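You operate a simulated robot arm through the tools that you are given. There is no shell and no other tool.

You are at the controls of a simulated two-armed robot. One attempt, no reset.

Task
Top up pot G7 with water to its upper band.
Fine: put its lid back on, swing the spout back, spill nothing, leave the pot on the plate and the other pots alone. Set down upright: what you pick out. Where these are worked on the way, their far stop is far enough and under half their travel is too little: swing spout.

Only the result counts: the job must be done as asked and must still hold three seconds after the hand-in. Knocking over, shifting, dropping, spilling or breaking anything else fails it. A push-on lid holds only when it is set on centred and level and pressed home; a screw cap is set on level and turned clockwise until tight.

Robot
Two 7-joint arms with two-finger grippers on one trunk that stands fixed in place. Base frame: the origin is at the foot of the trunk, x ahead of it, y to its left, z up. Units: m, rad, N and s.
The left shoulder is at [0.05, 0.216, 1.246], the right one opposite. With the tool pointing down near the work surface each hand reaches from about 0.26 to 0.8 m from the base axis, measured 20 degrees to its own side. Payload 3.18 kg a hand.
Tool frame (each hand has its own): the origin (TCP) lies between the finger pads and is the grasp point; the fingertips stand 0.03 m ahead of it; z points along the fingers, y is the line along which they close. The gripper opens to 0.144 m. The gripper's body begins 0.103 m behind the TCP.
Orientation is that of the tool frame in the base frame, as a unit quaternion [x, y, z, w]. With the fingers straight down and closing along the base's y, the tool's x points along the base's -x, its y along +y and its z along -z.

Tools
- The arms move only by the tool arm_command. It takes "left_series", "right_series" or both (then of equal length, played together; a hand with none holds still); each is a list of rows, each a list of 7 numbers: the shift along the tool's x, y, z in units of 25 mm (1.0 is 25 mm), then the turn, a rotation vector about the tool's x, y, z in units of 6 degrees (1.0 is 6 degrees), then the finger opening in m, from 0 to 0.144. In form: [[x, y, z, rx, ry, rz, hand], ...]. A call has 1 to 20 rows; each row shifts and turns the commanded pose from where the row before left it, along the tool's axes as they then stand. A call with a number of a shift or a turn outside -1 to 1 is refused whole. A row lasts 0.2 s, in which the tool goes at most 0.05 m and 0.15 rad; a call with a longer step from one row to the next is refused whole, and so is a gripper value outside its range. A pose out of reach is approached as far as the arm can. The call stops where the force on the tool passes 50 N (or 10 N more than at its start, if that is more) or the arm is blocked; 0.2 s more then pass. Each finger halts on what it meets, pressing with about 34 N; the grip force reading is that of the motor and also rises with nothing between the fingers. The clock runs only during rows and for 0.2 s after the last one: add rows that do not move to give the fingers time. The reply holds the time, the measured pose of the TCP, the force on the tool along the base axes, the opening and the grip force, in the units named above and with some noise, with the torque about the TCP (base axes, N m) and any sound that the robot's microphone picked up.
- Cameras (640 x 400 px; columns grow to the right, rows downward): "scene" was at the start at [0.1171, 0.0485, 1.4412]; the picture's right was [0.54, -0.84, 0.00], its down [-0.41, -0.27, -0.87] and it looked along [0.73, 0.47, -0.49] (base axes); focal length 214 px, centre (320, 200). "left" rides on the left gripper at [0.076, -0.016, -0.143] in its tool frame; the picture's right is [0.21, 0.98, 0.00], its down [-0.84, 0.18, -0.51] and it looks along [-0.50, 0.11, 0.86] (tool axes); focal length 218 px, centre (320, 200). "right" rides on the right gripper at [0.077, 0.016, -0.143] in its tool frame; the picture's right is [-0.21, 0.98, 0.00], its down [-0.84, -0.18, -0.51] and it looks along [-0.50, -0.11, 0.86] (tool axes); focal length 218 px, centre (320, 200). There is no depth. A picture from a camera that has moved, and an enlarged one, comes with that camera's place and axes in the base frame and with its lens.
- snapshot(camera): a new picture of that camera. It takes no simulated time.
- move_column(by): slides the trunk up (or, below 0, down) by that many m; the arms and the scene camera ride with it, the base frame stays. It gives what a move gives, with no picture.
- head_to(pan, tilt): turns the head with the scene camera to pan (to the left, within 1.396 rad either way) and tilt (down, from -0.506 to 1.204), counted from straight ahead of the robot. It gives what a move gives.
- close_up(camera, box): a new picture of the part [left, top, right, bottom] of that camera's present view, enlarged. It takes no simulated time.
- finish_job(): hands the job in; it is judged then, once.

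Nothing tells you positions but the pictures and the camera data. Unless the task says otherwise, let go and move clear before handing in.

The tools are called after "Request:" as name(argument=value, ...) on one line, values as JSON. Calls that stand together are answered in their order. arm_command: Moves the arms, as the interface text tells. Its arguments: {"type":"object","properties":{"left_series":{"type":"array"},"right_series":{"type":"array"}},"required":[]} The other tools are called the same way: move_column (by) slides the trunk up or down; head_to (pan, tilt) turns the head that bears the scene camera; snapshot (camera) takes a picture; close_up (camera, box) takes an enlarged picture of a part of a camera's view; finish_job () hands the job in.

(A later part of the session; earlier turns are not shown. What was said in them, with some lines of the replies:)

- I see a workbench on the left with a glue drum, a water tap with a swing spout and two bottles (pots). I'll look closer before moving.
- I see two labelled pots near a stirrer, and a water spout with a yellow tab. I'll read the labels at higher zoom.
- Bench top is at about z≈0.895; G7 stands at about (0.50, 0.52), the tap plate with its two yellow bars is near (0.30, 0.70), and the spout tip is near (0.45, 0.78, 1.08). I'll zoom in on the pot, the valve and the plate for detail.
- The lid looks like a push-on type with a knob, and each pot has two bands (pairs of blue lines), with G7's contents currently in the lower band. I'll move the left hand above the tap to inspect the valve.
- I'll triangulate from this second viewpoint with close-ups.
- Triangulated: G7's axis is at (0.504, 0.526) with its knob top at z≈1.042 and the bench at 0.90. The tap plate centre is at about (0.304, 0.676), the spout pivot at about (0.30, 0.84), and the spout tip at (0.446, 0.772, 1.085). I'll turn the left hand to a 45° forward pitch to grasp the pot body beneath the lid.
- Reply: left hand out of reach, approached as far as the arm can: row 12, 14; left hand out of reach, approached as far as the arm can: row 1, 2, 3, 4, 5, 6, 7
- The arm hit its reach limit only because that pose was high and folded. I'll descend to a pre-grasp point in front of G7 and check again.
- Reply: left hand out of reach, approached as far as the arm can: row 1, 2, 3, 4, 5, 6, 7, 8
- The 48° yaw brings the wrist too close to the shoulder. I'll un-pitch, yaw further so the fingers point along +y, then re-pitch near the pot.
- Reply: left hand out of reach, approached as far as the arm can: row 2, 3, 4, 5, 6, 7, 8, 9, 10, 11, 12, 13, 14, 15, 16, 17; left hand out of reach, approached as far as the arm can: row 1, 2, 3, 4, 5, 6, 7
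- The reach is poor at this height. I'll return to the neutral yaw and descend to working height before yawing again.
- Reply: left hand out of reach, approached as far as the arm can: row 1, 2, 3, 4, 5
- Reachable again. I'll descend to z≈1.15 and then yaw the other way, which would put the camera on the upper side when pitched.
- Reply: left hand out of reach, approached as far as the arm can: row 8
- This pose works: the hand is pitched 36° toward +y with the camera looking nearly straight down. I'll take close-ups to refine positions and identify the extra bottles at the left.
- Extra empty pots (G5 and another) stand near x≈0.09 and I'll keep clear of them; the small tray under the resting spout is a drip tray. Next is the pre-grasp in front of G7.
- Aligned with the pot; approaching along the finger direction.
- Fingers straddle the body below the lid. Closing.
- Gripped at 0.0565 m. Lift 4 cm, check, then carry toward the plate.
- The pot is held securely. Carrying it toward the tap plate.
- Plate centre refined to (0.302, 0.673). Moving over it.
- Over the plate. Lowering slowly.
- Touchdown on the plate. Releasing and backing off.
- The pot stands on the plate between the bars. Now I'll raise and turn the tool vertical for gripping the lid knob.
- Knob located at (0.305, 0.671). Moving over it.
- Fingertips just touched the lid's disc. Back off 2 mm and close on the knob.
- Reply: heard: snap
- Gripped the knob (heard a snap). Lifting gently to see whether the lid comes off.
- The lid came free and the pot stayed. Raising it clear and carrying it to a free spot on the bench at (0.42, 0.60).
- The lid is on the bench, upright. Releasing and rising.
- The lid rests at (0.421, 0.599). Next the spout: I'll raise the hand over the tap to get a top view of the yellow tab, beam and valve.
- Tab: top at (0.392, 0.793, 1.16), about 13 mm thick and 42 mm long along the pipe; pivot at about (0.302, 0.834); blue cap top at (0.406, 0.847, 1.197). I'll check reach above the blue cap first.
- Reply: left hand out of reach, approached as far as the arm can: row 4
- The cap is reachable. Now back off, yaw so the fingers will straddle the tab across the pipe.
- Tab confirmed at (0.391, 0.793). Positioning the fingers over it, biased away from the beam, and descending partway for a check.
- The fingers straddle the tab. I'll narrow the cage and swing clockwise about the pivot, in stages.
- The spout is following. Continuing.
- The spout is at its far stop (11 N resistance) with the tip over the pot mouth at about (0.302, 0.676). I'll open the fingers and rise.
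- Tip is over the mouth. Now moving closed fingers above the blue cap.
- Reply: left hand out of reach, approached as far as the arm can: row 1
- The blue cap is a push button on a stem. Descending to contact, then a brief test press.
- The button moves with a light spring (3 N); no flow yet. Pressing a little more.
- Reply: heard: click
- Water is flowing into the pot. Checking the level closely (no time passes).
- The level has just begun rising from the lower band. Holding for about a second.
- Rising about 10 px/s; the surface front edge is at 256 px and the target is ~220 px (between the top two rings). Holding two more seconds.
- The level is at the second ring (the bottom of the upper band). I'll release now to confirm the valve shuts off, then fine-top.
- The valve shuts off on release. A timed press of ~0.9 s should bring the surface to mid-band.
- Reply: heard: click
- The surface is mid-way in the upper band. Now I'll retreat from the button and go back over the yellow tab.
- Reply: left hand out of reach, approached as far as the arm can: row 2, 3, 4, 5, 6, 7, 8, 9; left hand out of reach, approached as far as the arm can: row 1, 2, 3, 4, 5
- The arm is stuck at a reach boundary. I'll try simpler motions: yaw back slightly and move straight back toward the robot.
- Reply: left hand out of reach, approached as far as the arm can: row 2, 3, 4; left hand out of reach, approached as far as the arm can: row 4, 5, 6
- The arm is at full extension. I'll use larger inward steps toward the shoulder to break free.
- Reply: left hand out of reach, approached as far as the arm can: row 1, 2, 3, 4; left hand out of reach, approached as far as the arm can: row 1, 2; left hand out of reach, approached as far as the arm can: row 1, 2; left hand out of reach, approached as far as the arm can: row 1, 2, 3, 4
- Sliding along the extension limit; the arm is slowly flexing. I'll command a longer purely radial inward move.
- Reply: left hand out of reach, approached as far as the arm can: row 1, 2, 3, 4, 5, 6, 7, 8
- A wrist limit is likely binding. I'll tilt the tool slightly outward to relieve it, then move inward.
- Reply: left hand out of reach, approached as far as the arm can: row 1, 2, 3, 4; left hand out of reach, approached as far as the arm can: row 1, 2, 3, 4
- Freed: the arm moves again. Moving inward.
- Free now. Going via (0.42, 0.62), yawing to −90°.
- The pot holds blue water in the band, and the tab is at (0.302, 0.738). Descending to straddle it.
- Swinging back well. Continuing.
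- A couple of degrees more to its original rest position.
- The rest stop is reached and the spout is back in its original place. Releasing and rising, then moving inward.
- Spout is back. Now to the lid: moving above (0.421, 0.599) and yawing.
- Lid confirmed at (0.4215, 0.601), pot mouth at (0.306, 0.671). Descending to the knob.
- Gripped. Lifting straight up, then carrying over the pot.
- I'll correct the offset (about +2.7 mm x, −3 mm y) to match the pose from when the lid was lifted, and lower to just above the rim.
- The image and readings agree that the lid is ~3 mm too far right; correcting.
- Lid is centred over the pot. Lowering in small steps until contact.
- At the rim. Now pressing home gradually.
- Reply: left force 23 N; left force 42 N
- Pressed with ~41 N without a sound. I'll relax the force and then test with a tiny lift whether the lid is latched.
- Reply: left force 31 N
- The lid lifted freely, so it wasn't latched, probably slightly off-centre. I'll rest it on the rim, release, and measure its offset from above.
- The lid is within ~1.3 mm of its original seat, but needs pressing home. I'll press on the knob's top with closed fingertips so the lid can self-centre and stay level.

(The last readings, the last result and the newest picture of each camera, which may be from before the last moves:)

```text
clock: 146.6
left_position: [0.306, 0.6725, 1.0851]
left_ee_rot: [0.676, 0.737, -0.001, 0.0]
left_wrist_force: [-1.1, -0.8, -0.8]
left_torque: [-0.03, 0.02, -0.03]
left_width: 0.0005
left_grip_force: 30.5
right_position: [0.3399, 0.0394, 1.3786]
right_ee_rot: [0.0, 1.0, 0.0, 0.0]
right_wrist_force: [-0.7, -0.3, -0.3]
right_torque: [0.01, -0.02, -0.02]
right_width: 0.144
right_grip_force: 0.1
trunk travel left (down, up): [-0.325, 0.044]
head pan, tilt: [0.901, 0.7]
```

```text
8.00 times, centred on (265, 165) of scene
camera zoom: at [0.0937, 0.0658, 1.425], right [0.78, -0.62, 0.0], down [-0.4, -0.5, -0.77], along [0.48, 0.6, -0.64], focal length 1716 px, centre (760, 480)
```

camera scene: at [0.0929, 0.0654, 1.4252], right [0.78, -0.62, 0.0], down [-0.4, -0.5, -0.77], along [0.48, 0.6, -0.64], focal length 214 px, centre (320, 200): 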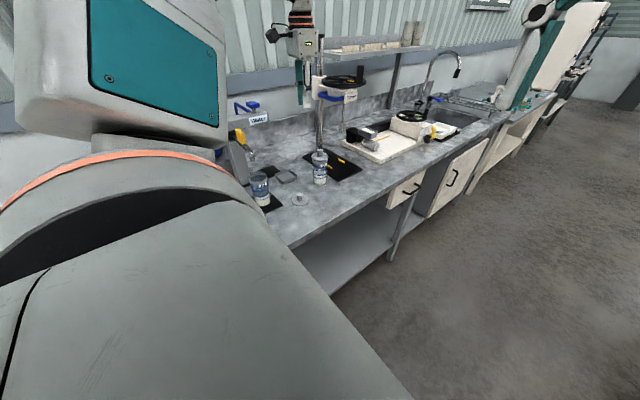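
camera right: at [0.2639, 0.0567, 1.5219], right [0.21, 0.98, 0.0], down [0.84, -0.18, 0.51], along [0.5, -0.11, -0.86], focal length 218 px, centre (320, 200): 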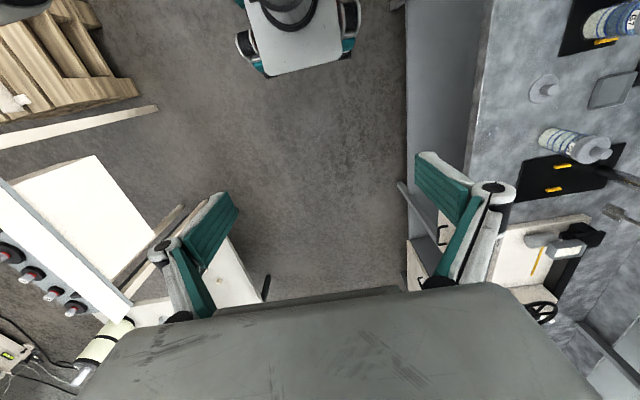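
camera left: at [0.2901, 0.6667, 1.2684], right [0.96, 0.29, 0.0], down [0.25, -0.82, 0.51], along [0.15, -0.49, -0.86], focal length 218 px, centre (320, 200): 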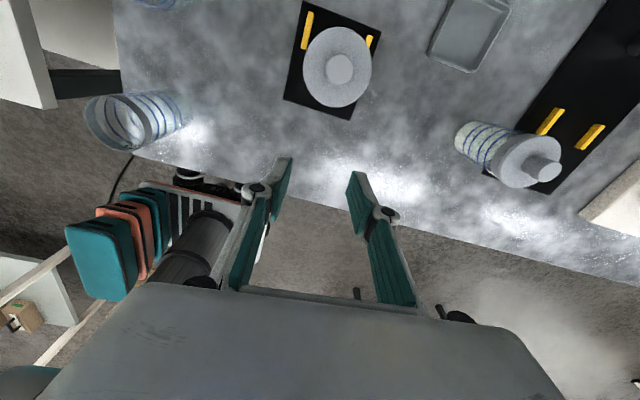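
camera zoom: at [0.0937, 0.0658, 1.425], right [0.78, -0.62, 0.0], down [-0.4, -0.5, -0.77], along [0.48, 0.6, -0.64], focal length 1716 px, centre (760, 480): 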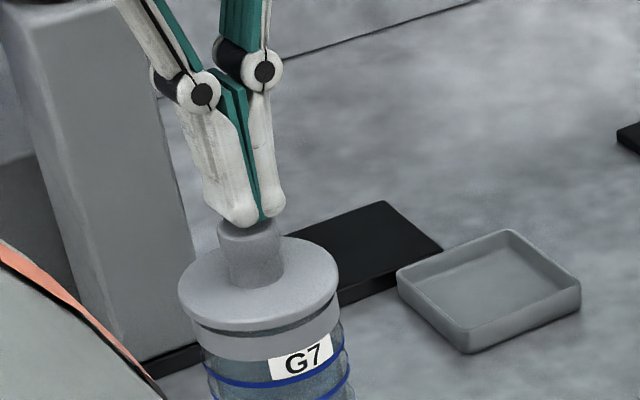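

Just above the knob top. Pressing gradually.

Request:
arm_command(left_series=[[0, 0, 0.08, 0, 0, 0, 0.0], [0, 0, 0, 0, 0, 0, 0.0]])

Request:
arm_command(left_series=[[0, 0, 0.06, 0, 0, 0, 0.0], [0, 0, 0, 0, 0, 0, 0.0]])

Request:
arm_command(left_series=[[0, 0, 0.06, 0, 0, 0, 0.0], [0, 0, 0, 0, 0, 0, 0.0]])

Request:
close_up(camera="scene", box=[245, 140, 285, 190])

```text
clock: 147.2
left_position: [0.3074, 0.6738, 1.084]
left_ee_rot: [0.676, 0.737, 0.0, 0.001]
left_wrist_force: [0.2, -0.4, -0.2]
left_torque: [0.03, 0.03, -0.01]
left_width: 0.0
left_grip_force: 31.3
right_position: [0.3412, 0.041, 1.3787]
right_ee_rot: [0.001, 1.0, 0.0, 0.0]
right_wrist_force: [1.2, -0.3, 0.5]
right_torque: [-0.01, 0.0, -0.03]
right_width: 0.1437
right_grip_force: 0.0
trunk travel left (down, up): [-0.325, 0.044]
head pan, tilt: [0.901, 0.7]
```

```text
clock: 147.8
left_position: [0.3068, 0.6732, 1.0827]
left_ee_rot: [0.675, 0.737, 0.0, 0.0]
left_wrist_force: [-0.1, -0.9, -0.7]
left_torque: [0.0, -0.01, 0.01]
left_width: 0.0
left_grip_force: 30.6
right_position: [0.3398, 0.0404, 1.3804]
right_ee_rot: [0.001, 1.0, 0.0, 0.0]
right_wrist_force: [-0.6, -0.6, 0.3]
right_torque: [-0.01, -0.02, -0.03]
right_width: 0.1438
right_grip_force: 0.1
trunk travel left (down, up): [-0.325, 0.044]
head pan, tilt: [0.901, 0.7]
```

```text
clock: 148.4
left_position: [0.307, 0.6725, 1.0811]
left_ee_rot: [0.676, 0.737, -0.001, 0.0]
left_wrist_force: [0.3, -0.3, 0.7]
left_torque: [0.03, 0.0, -0.05]
left_width: 0.0002
left_grip_force: 30.8
right_position: [0.3411, 0.0396, 1.3785]
right_ee_rot: [0.001, 1.0, 0.0, 0.001]
right_wrist_force: [0.7, -0.1, 0.3]
right_torque: [-0.02, -0.02, 0.0]
right_width: 0.144
right_grip_force: 0.0
trunk travel left (down, up): [-0.325, 0.044]
head pan, tilt: [0.901, 0.7]
```

```text
8.00 times, centred on (265, 165) of scene
camera zoom: at [0.0937, 0.0658, 1.425], right [0.78, -0.62, 0.0], down [-0.4, -0.5, -0.76], along [0.48, 0.6, -0.64], focal length 1716 px, centre (760, 480)
```

zoom: 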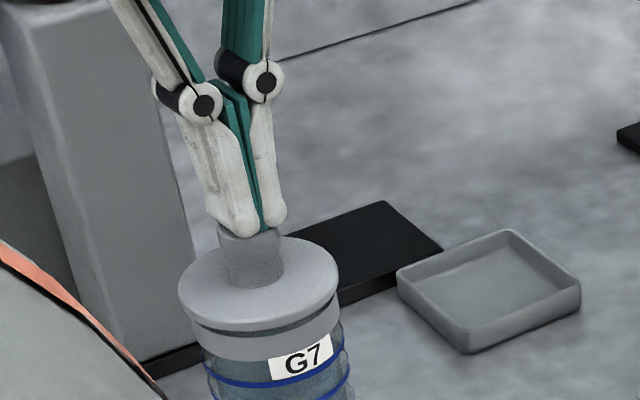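

Request:
arm_command(left_series=[[0, -0.06, 0.06, 0, 0, 0, 0.0], [0, 0, 0, 0, 0, 0, 0.0]])

Request:
arm_command(left_series=[[0, 0, 0.06, 0, 0, 0, 0.0], [0, 0, 0, 0, 0, 0, 0.0]])

Request:
arm_command(left_series=[[0, 0, 0.06, 0, 0, 0, 0.0], [0, 0, 0, 0, 0, 0, 0.0]])

Request:
arm_command(left_series=[[0, 0, 0.06, 0, 0, 0, 0.0], [0, 0, 0, 0, 0, 0, 0.0]])

Request:
close_up(camera="scene", box=[245, 140, 285, 190])

```text
clock: 149.0
left_position: [0.3066, 0.6723, 1.0801]
left_ee_rot: [0.676, 0.737, 0.0, 0.0]
left_wrist_force: [1.5, 0.7, 5.6]
left_torque: [0.03, -0.04, -0.03]
left_width: 0.006
left_grip_force: 30.6
right_position: [0.3407, 0.0399, 1.3803]
right_ee_rot: [0.001, 1.0, -0.001, 0.0]
right_wrist_force: [0.3, -0.2, 0.6]
right_torque: [0.0, -0.02, 0.01]
right_width: 0.1441
right_grip_force: 0.0
trunk travel left (down, up): [-0.325, 0.044]
head pan, tilt: [0.901, 0.7]
```

```text
clock: 149.6
left_position: [0.3055, 0.6735, 1.0788]
left_ee_rot: [0.675, 0.737, 0.001, 0.0]
left_wrist_force: [2.6, 1.4, 14.8]
left_torque: [0.02, -0.04, 0.01]
left_width: 0.0059
left_grip_force: 31.0
right_position: [0.3397, 0.0379, 1.3799]
right_ee_rot: [0.001, 1.0, 0.0, 0.001]
right_wrist_force: [-0.4, -0.3, -0.9]
right_torque: [-0.01, -0.02, 0.0]
right_width: 0.1441
right_grip_force: 0.0
trunk travel left (down, up): [-0.325, 0.044]
head pan, tilt: [0.901, 0.7]
```

```text
clock: 150.2
left_position: [0.3047, 0.6718, 1.0808]
left_ee_rot: [0.675, 0.737, 0.002, 0.0]
left_wrist_force: [2.1, 2.7, 32.6]
left_torque: [0.07, -0.07, -0.01]
left_width: 0.0062
left_grip_force: 30.5
right_position: [0.34, 0.0366, 1.379]
right_ee_rot: [0.001, 1.0, 0.001, 0.0]
right_wrist_force: [-0.6, 0.1, -0.3]
right_torque: [-0.01, 0.03, -0.02]
right_width: 0.1443
right_grip_force: 0.1
trunk travel left (down, up): [-0.325, 0.044]
head pan, tilt: [0.901, 0.7]
```

```text
clock: 150.8
left_position: [0.3047, 0.6717, 1.0794]
left_ee_rot: [0.676, 0.737, 0.004, 0.001]
left_wrist_force: [3.5, 3.6, 45.1]
left_torque: [0.07, -0.06, -0.03]
left_width: 0.006
left_grip_force: 31.1
right_position: [0.3391, 0.0374, 1.3796]
right_ee_rot: [0.0, 1.0, 0.001, 0.001]
right_wrist_force: [-0.1, -0.5, -0.5]
right_torque: [0.01, -0.01, 0.02]
right_width: 0.1438
right_grip_force: 0.2
trunk travel left (down, up): [-0.325, 0.044]
head pan, tilt: [0.901, 0.7]
```

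```text
8.00 times, centred on (265, 165) of scene
camera zoom: at [0.0922, 0.062, 1.4255], right [0.78, -0.62, 0.0], down [-0.4, -0.5, -0.77], along [0.48, 0.6, -0.64], focal length 1716 px, centre (760, 480)
```

zoom: 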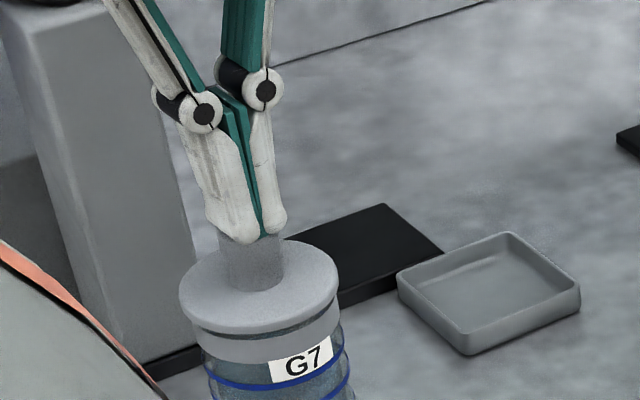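

Still no sound at 45 N. I'll compare the lid gap of G7 with the properly closed G9 at high zoom.

Request:
close_up(camera="scene", box=[254, 160, 276, 188])

Request:
close_up(camera="scene", box=[309, 145, 331, 173])

```text
14.29 times, centred on (265, 174) of scene
camera zoom: at [0.0922, 0.062, 1.4255], right [0.78, -0.62, 0.0], down [-0.4, -0.5, -0.77], along [0.48, 0.6, -0.64], focal length 3064 px, centre (1106, 571)
```

zoom: 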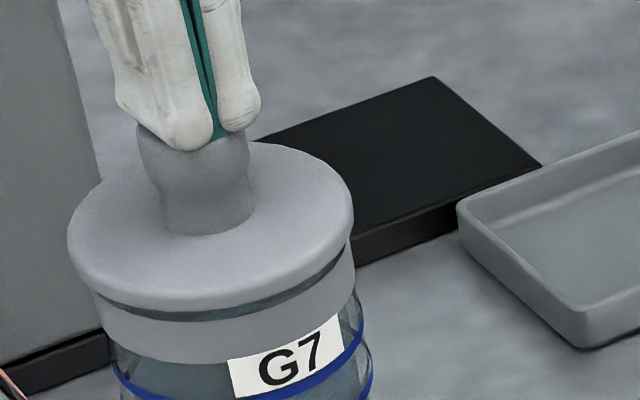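

```text
14.29 times, centred on (320, 159) of scene
camera zoom: at [0.0922, 0.062, 1.4255], right [0.78, -0.62, 0.0], down [-0.4, -0.5, -0.77], along [0.48, 0.6, -0.64], focal length 3064 px, centre (320, 786)
```

zoom: 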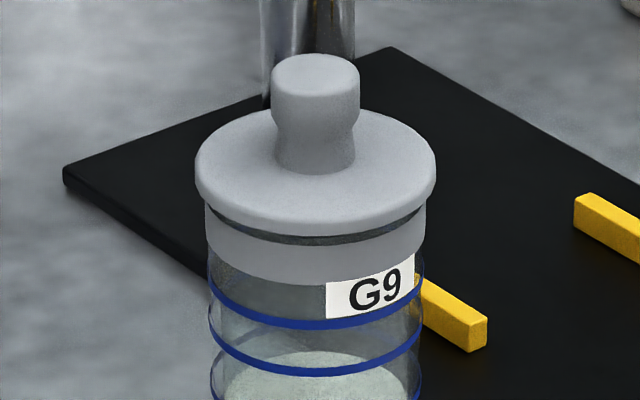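

Gap and centring now look the same as on G9. I'll release pressure, rise, and check.

Request:
arm_command(left_series=[[0, 0, -0.15, 0, 0, 0, 0.0], [0, 0, -0.15, 0, 0, 0, 0.0], [0, 0, -0.6, 0, 0, 0, 0.0], [0, 0, 0, 0, 0, 0, 0.0]])

Request:
close_up(camera="scene", box=[254, 160, 276, 188])

```text
clock: 151.8
left_position: [0.3041, 0.6736, 1.0961]
left_ee_rot: [0.675, 0.738, -0.002, 0.002]
left_wrist_force: [0.1, 0.1, 0.1]
left_torque: [-0.05, 0.02, -0.05]
left_width: 0.0
left_grip_force: 31.2
right_position: [0.3405, 0.0401, 1.3786]
right_ee_rot: [0.001, 1.0, 0.0, 0.0]
right_wrist_force: [0.2, 0.7, -0.1]
right_torque: [0.0, -0.01, -0.01]
right_width: 0.144
right_grip_force: 0.0
trunk travel left (down, up): [-0.325, 0.044]
head pan, tilt: [0.901, 0.7]
heard: snap
```

```text
14.29 times, centred on (265, 174) of scene
camera zoom: at [0.094, 0.0665, 1.4249], right [0.78, -0.62, 0.0], down [-0.4, -0.51, -0.76], along [0.48, 0.6, -0.64], focal length 3064 px, centre (1106, 571)
```

zoom: 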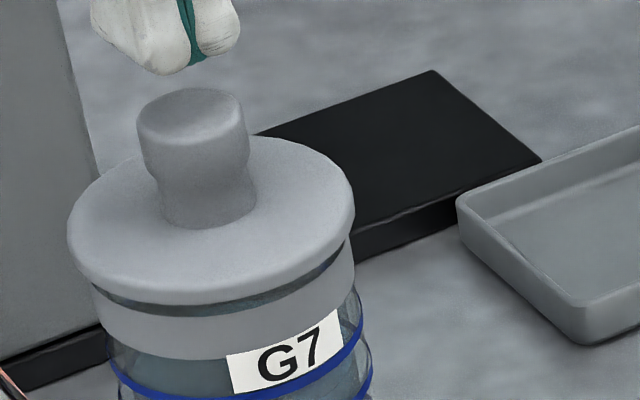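

A "snap" came as I released: the lid likely engaged. I'll verify gently: re-grip the knob and test with a tiny lift.

Request:
arm_command(left_series=[[0, 0, -0.1, 0, 0, 0, 0.02], [0, 0, 0, 0, 0, 0, 0.04], [0, 0.03, 0, 0, 0, 0, 0.04], [0, 0, 0.6, 0, 0, 0, 0.04], [0, 0, 0.5, 0, 0, 0, 0.04], [0, 0, 0.3, 0, 0, 0, 0.04], [0, 0, 0, 0, 0, 0, 0.04]])

Request:
close_up(camera="scene", box=[250, 150, 280, 190])

```text
clock: 153.4
left_position: [0.3054, 0.6723, 1.0648]
left_ee_rot: [0.676, 0.737, 0.0, 0.001]
left_wrist_force: [0.2, 0.2, -0.4]
left_torque: [-0.01, 0.01, -0.01]
left_width: 0.0399
left_grip_force: 0.0
right_position: [0.3416, 0.0397, 1.3793]
right_ee_rot: [0.0, 1.0, 0.001, -0.001]
right_wrist_force: [0.8, -0.2, 0.2]
right_torque: [-0.03, 0.0, 0.02]
right_width: 0.1442
right_grip_force: 0.0
trunk travel left (down, up): [-0.325, 0.044]
head pan, tilt: [0.901, 0.7]
```

```text
10.00 times, centred on (265, 170) of scene
camera zoom: at [0.0937, 0.0656, 1.4251], right [0.78, -0.62, 0.0], down [-0.4, -0.5, -0.77], along [0.48, 0.6, -0.64], focal length 2145 px, centre (870, 500)
```

zoom: 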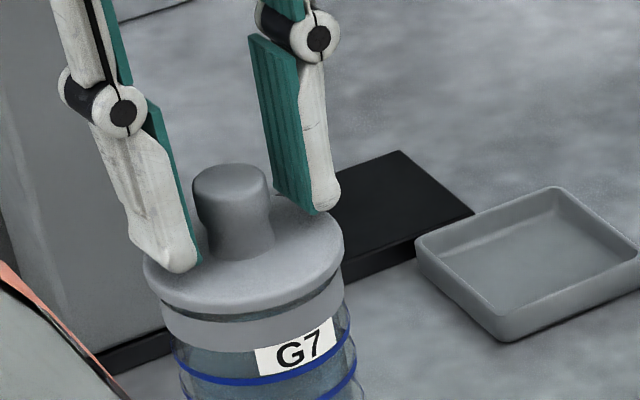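

Request:
arm_command(left_series=[[0, 0, 0, 0, 0, 0, 0.03], [0, 0, 0, 0, 0, 0, 0.026], [0, 0, 0, 0, 0, 0, 0.023], [0, 0, 0, 0, 0, 0, 0.021]])

Request:
arm_command(left_series=[[0, 0, -0.06, 0, 0, 0, 0.016], [0, 0, 0, 0, 0, 0, 0.016]])

Request:
arm_command(left_series=[[0, 0, -0.05, 0, 0, 0, 0.016], [0, 0, 0, 0, 0, 0, 0.016]])

Request:
close_up(camera="scene", box=[250, 150, 280, 190])

```text
clock: 154.4
left_position: [0.3061, 0.6729, 1.0651]
left_ee_rot: [0.676, 0.737, -0.001, 0.0]
left_wrist_force: [0.1, 0.4, 0.7]
left_torque: [-0.01, 0.01, 0.04]
left_width: 0.0224
left_grip_force: 1.1
right_position: [0.3412, 0.04, 1.3785]
right_ee_rot: [0.001, 1.0, 0.0, 0.0]
right_wrist_force: [0.3, 0.4, 0.1]
right_torque: [0.0, -0.03, 0.03]
right_width: 0.144
right_grip_force: 0.0
trunk travel left (down, up): [-0.325, 0.044]
head pan, tilt: [0.901, 0.7]
heard: snap
```

```text
clock: 155.0
left_position: [0.3044, 0.6729, 1.0663]
left_ee_rot: [0.675, 0.737, -0.001, 0.001]
left_wrist_force: [0.6, -0.3, -0.9]
left_torque: [0.0, 0.0, -0.05]
left_width: 0.0216
left_grip_force: 34.1
right_position: [0.3409, 0.0395, 1.3782]
right_ee_rot: [0.001, 1.0, -0.001, 0.0]
right_wrist_force: [0.1, 1.2, 0.0]
right_torque: [-0.01, 0.01, -0.01]
right_width: 0.144
right_grip_force: 0.1
trunk travel left (down, up): [-0.325, 0.044]
head pan, tilt: [0.901, 0.7]
```

```text
clock: 155.6
left_position: [0.3059, 0.6736, 1.0683]
left_ee_rot: [0.675, 0.738, -0.002, 0.001]
left_wrist_force: [-0.4, 0.3, 0.3]
left_torque: [-0.02, 0.02, 0.0]
left_width: 0.0214
left_grip_force: 33.9
right_position: [0.341, 0.0391, 1.3791]
right_ee_rot: [0.0, 1.0, 0.0, 0.0]
right_wrist_force: [-1.1, 0.1, -0.2]
right_torque: [-0.02, -0.04, -0.01]
right_width: 0.1437
right_grip_force: 0.1
trunk travel left (down, up): [-0.325, 0.044]
head pan, tilt: [0.901, 0.7]
```

```text
10.00 times, centred on (265, 170) of scene
camera zoom: at [0.0938, 0.0659, 1.425], right [0.78, -0.62, 0.0], down [-0.4, -0.5, -0.76], along [0.48, 0.6, -0.64], focal length 2145 px, centre (870, 500)
```

zoom: 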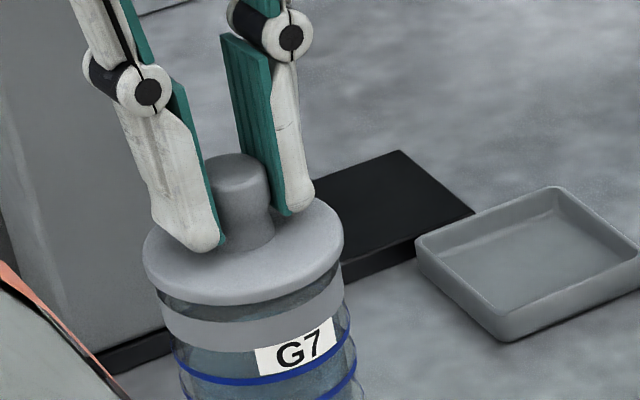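

Confirmed: gripping the knob pops the lid off (snap), so it had been latched by the press on the knob top. I'll lower it back, release, and repeat the same press.

Request:
arm_command(left_series=[[0, 0, 0.06, 0, 0, 0, 0.016], [0, 0, 0.06, 0, 0, 0, 0.016], [0, 0, 0, 0, 0, 0, 0.016]])

Request:
arm_command(left_series=[[0, 0, 0, 0, 0, 0, 0.024], [0, 0, 0, 0, 0, 0, 0.03], [0, 0, 0, 0, 0, 0, 0.04], [0, 0, -0.5, 0, 0, 0, 0.04], [0, 0, -0.6, 0, 0, 0, 0.04], [0, 0, -0.4, 0, 0, 0, 0.04], [0, 0, 0, 0, 0, 0, 0.02], [0, 0, 0, 0, 0, 0, 0.0], [0, 0, 0, 0, 0, 0, 0.0]])

Request:
close_up(camera="scene", box=[254, 155, 276, 188])

Request:
close_up(camera="left", box=[260, 90, 380, 220])

```text
clock: 156.4
left_position: [0.3061, 0.6719, 1.0637]
left_ee_rot: [0.676, 0.737, -0.001, 0.001]
left_wrist_force: [0.4, 1.2, 5.0]
left_torque: [-0.02, -0.01, 0.08]
left_width: 0.0214
left_grip_force: 34.4
right_position: [0.3412, 0.0399, 1.3785]
right_ee_rot: [0.001, 1.0, 0.0, -0.001]
right_wrist_force: [-0.5, 0.4, 0.3]
right_torque: [-0.03, -0.02, 0.01]
right_width: 0.1441
right_grip_force: 0.1
trunk travel left (down, up): [-0.325, 0.044]
head pan, tilt: [0.901, 0.7]
```

```text
clock: 158.4
left_position: [0.3072, 0.6734, 1.1027]
left_ee_rot: [0.676, 0.737, 0.0, 0.001]
left_wrist_force: [1.2, 0.1, 0.1]
left_torque: [-0.01, 0.01, -0.01]
left_width: 0.0
left_grip_force: 30.6
right_position: [0.34, 0.039, 1.3785]
right_ee_rot: [0.001, 1.0, -0.001, 0.0]
right_wrist_force: [0.0, 0.5, 0.2]
right_torque: [0.0, 0.0, 0.0]
right_width: 0.144
right_grip_force: 0.1
trunk travel left (down, up): [-0.325, 0.044]
head pan, tilt: [0.901, 0.7]
heard: snap
```

```text
12.12 times, centred on (265, 172) of scene
camera zoom: at [0.0938, 0.0659, 1.425], right [0.78, -0.62, 0.0], down [-0.4, -0.5, -0.76], along [0.48, 0.6, -0.64], focal length 2600 px, centre (987, 546)
```

zoom: 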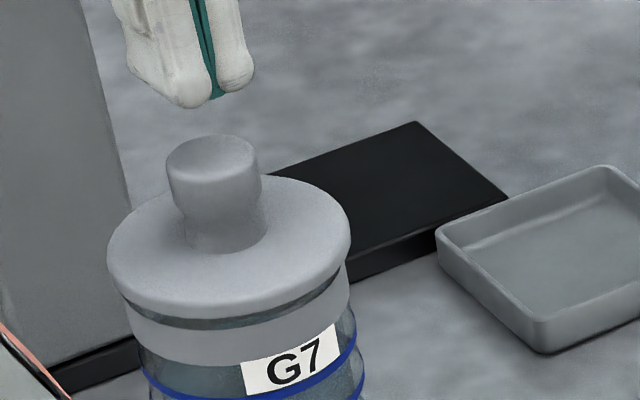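

```text
3.08 times, centred on (320, 155) of left
camera zoom: at [0.2839, 0.7476, 1.2454], right [0.96, 0.29, 0.0], down [0.25, -0.82, 0.51], along [0.15, -0.49, -0.86], focal length 672 px, centre (320, 338)
```

zoom: 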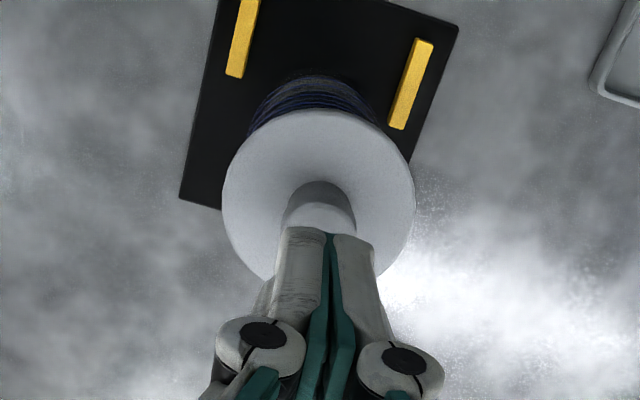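

A snap again upon release, which means the lid has latched. Now retreating clear without touching it again.

Request:
arm_command(left_series=[[0, 0, -0.8, 0, 0, 0, 0.0], [0, 0, -0.8, 0, 0, 0, 0.0], [-0.9, 0, -0.3, 0, 0, 0, 0.0], [-0.9, 0, -0.3, 0, 0, 0, 0.0], [-0.9, 0, 0, 0, 0, 0, 0.0], [-0.9, 0, 0, 0, 0, 0, 0.0], [-0.9, 0, 0, 0, 0, 0, 0.0], [-0.9, 0.3, 0, 0, 0, 0, 0.0], [0, 0, 0, 0, 0, 0, 0.0]])

Request:
snapshot(camera="left")

Request:
snapshot(camera="scene")

Request:
close_up(camera="scene", box=[210, 90, 350, 215])

Request:
close_up(camera="scene", box=[252, 155, 280, 210])

```text
clock: 160.4
left_position: [0.3252, 0.5411, 1.1579]
left_ee_rot: [0.675, 0.738, 0.0, 0.001]
left_wrist_force: [-1.8, 0.1, -0.3]
left_torque: [0.0, 0.0, 0.03]
left_width: 0.0
left_grip_force: 30.6
right_position: [0.3401, 0.0391, 1.379]
right_ee_rot: [0.001, 1.0, 0.0, 0.0]
right_wrist_force: [0.3, 0.4, -0.2]
right_torque: [0.01, -0.01, -0.04]
right_width: 0.1442
right_grip_force: 0.1
trunk travel left (down, up): [-0.325, 0.044]
head pan, tilt: [0.901, 0.7]
```

```text
taken
camera left: at [0.3019, 0.6148, 1.2987], right [0.96, 0.29, 0.0], down [0.25, -0.82, 0.51], along [0.15, -0.49, -0.86], focal length 218 px, centre (320, 200)
```

left: 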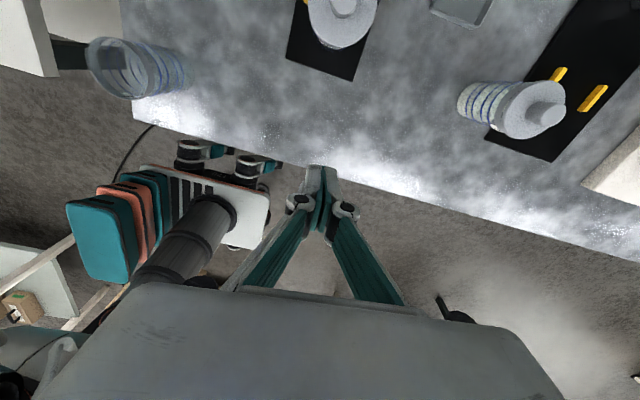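

```text
taken
camera scene: at [0.0933, 0.0662, 1.4251], right [0.78, -0.62, 0.0], down [-0.4, -0.5, -0.76], along [0.48, 0.6, -0.64], focal length 214 px, centre (320, 200)
```

scene: 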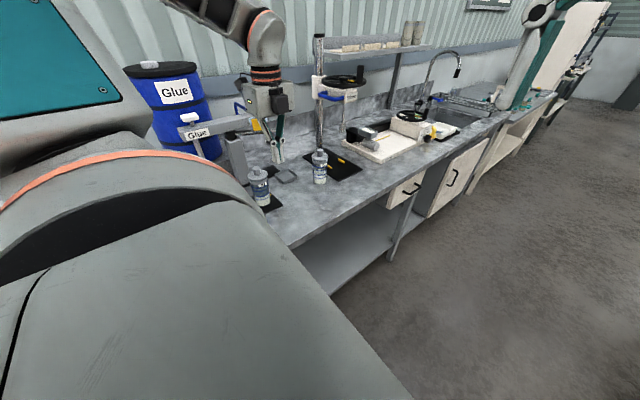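

```text
3.20 times, centred on (280, 152) of scene
camera zoom: at [0.0933, 0.0662, 1.4251], right [0.78, -0.62, 0.0], down [-0.4, -0.5, -0.76], along [0.48, 0.6, -0.64], focal length 686 px, centre (448, 352)
```

zoom: 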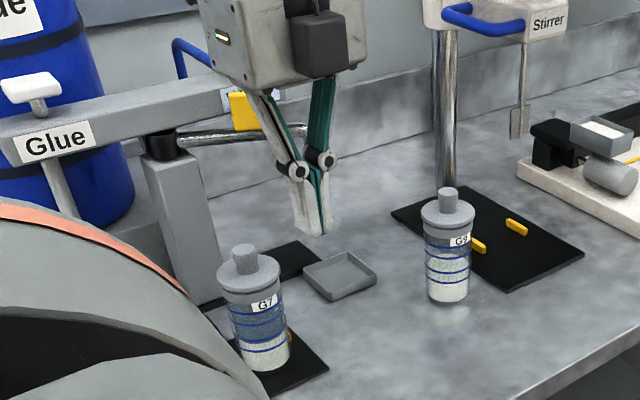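

```text
7.27 times, centred on (266, 182) of scene
camera zoom: at [0.0933, 0.0662, 1.4251], right [0.78, -0.62, 0.0], down [-0.4, -0.5, -0.76], along [0.48, 0.6, -0.64], focal length 1560 px, centre (713, 327)
```

zoom: 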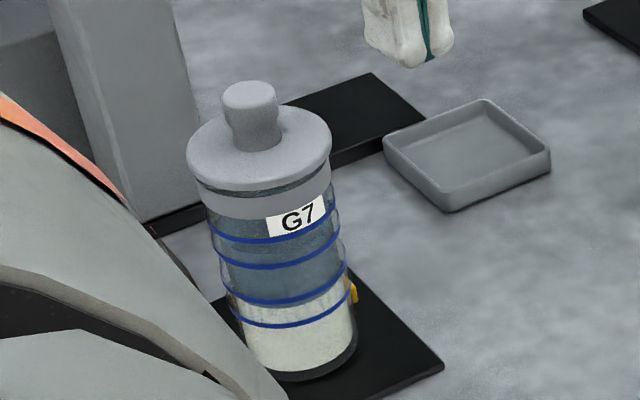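

The lid is on and the spout is back. A final check of the water level and the plate.

Request:
close_up(camera="scene", box=[256, 178, 276, 204])

Request:
close_up(camera="left", box=[270, 0, 400, 90])

```text
15.38 times, centred on (266, 191) of scene
camera zoom: at [0.0933, 0.0662, 1.4251], right [0.78, -0.62, 0.0], down [-0.4, -0.5, -0.76], along [0.48, 0.6, -0.64], focal length 3300 px, centre (1151, 338)
```

zoom: 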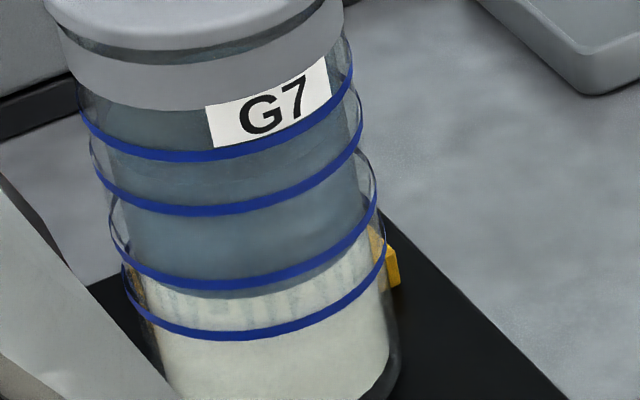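

```text
4.44 times, centred on (335, 45) of left
camera zoom: at [0.3019, 0.6148, 1.2987], right [0.96, 0.29, 0.0], down [0.25, -0.82, 0.51], along [0.15, -0.49, -0.86], focal length 970 px, centre (253, 889)
```

zoom: 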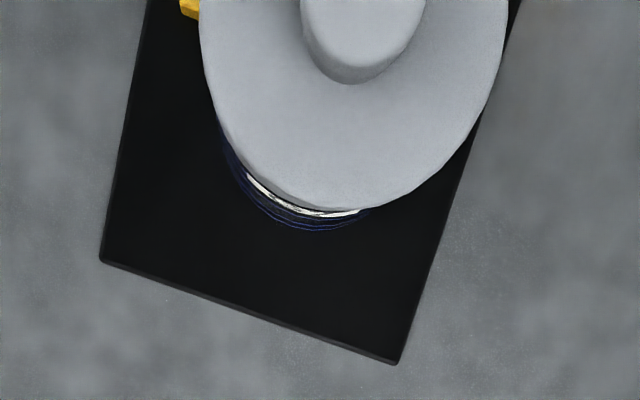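

G7 stands on the plate with its water level inside the upper band, its lid latched and the spout back at rest. The hand is clear, so I'm handing in.

Request:
finish_job()

```text
The job is handed in.
```

Pot G7 is topped up with water and handed in. No verdict came back, so what follows is what I could see and measure.

- **Water level:** the surface sits about midway between the top two rings, which I took as the upper band.
- **Lid:** it is back on. I heard it snap when I released it after a light press of about 5 N. An earlier test showed that snap means it has latched: gripping the knob after it popped it loose again. I did not touch the lid after the final snap.
- **Spout:** I swung it to its far stop for filling, then back until it met its rest stop, matching where it started.
- **Pot and surroundings:** G7 stands upright near the centre of the tap plate. I saw no spilled water, and I did not touch G9 or the other pots.

On the way, the left arm got stuck at full reach above the tap for about 15 seconds. It came free without touching anything.
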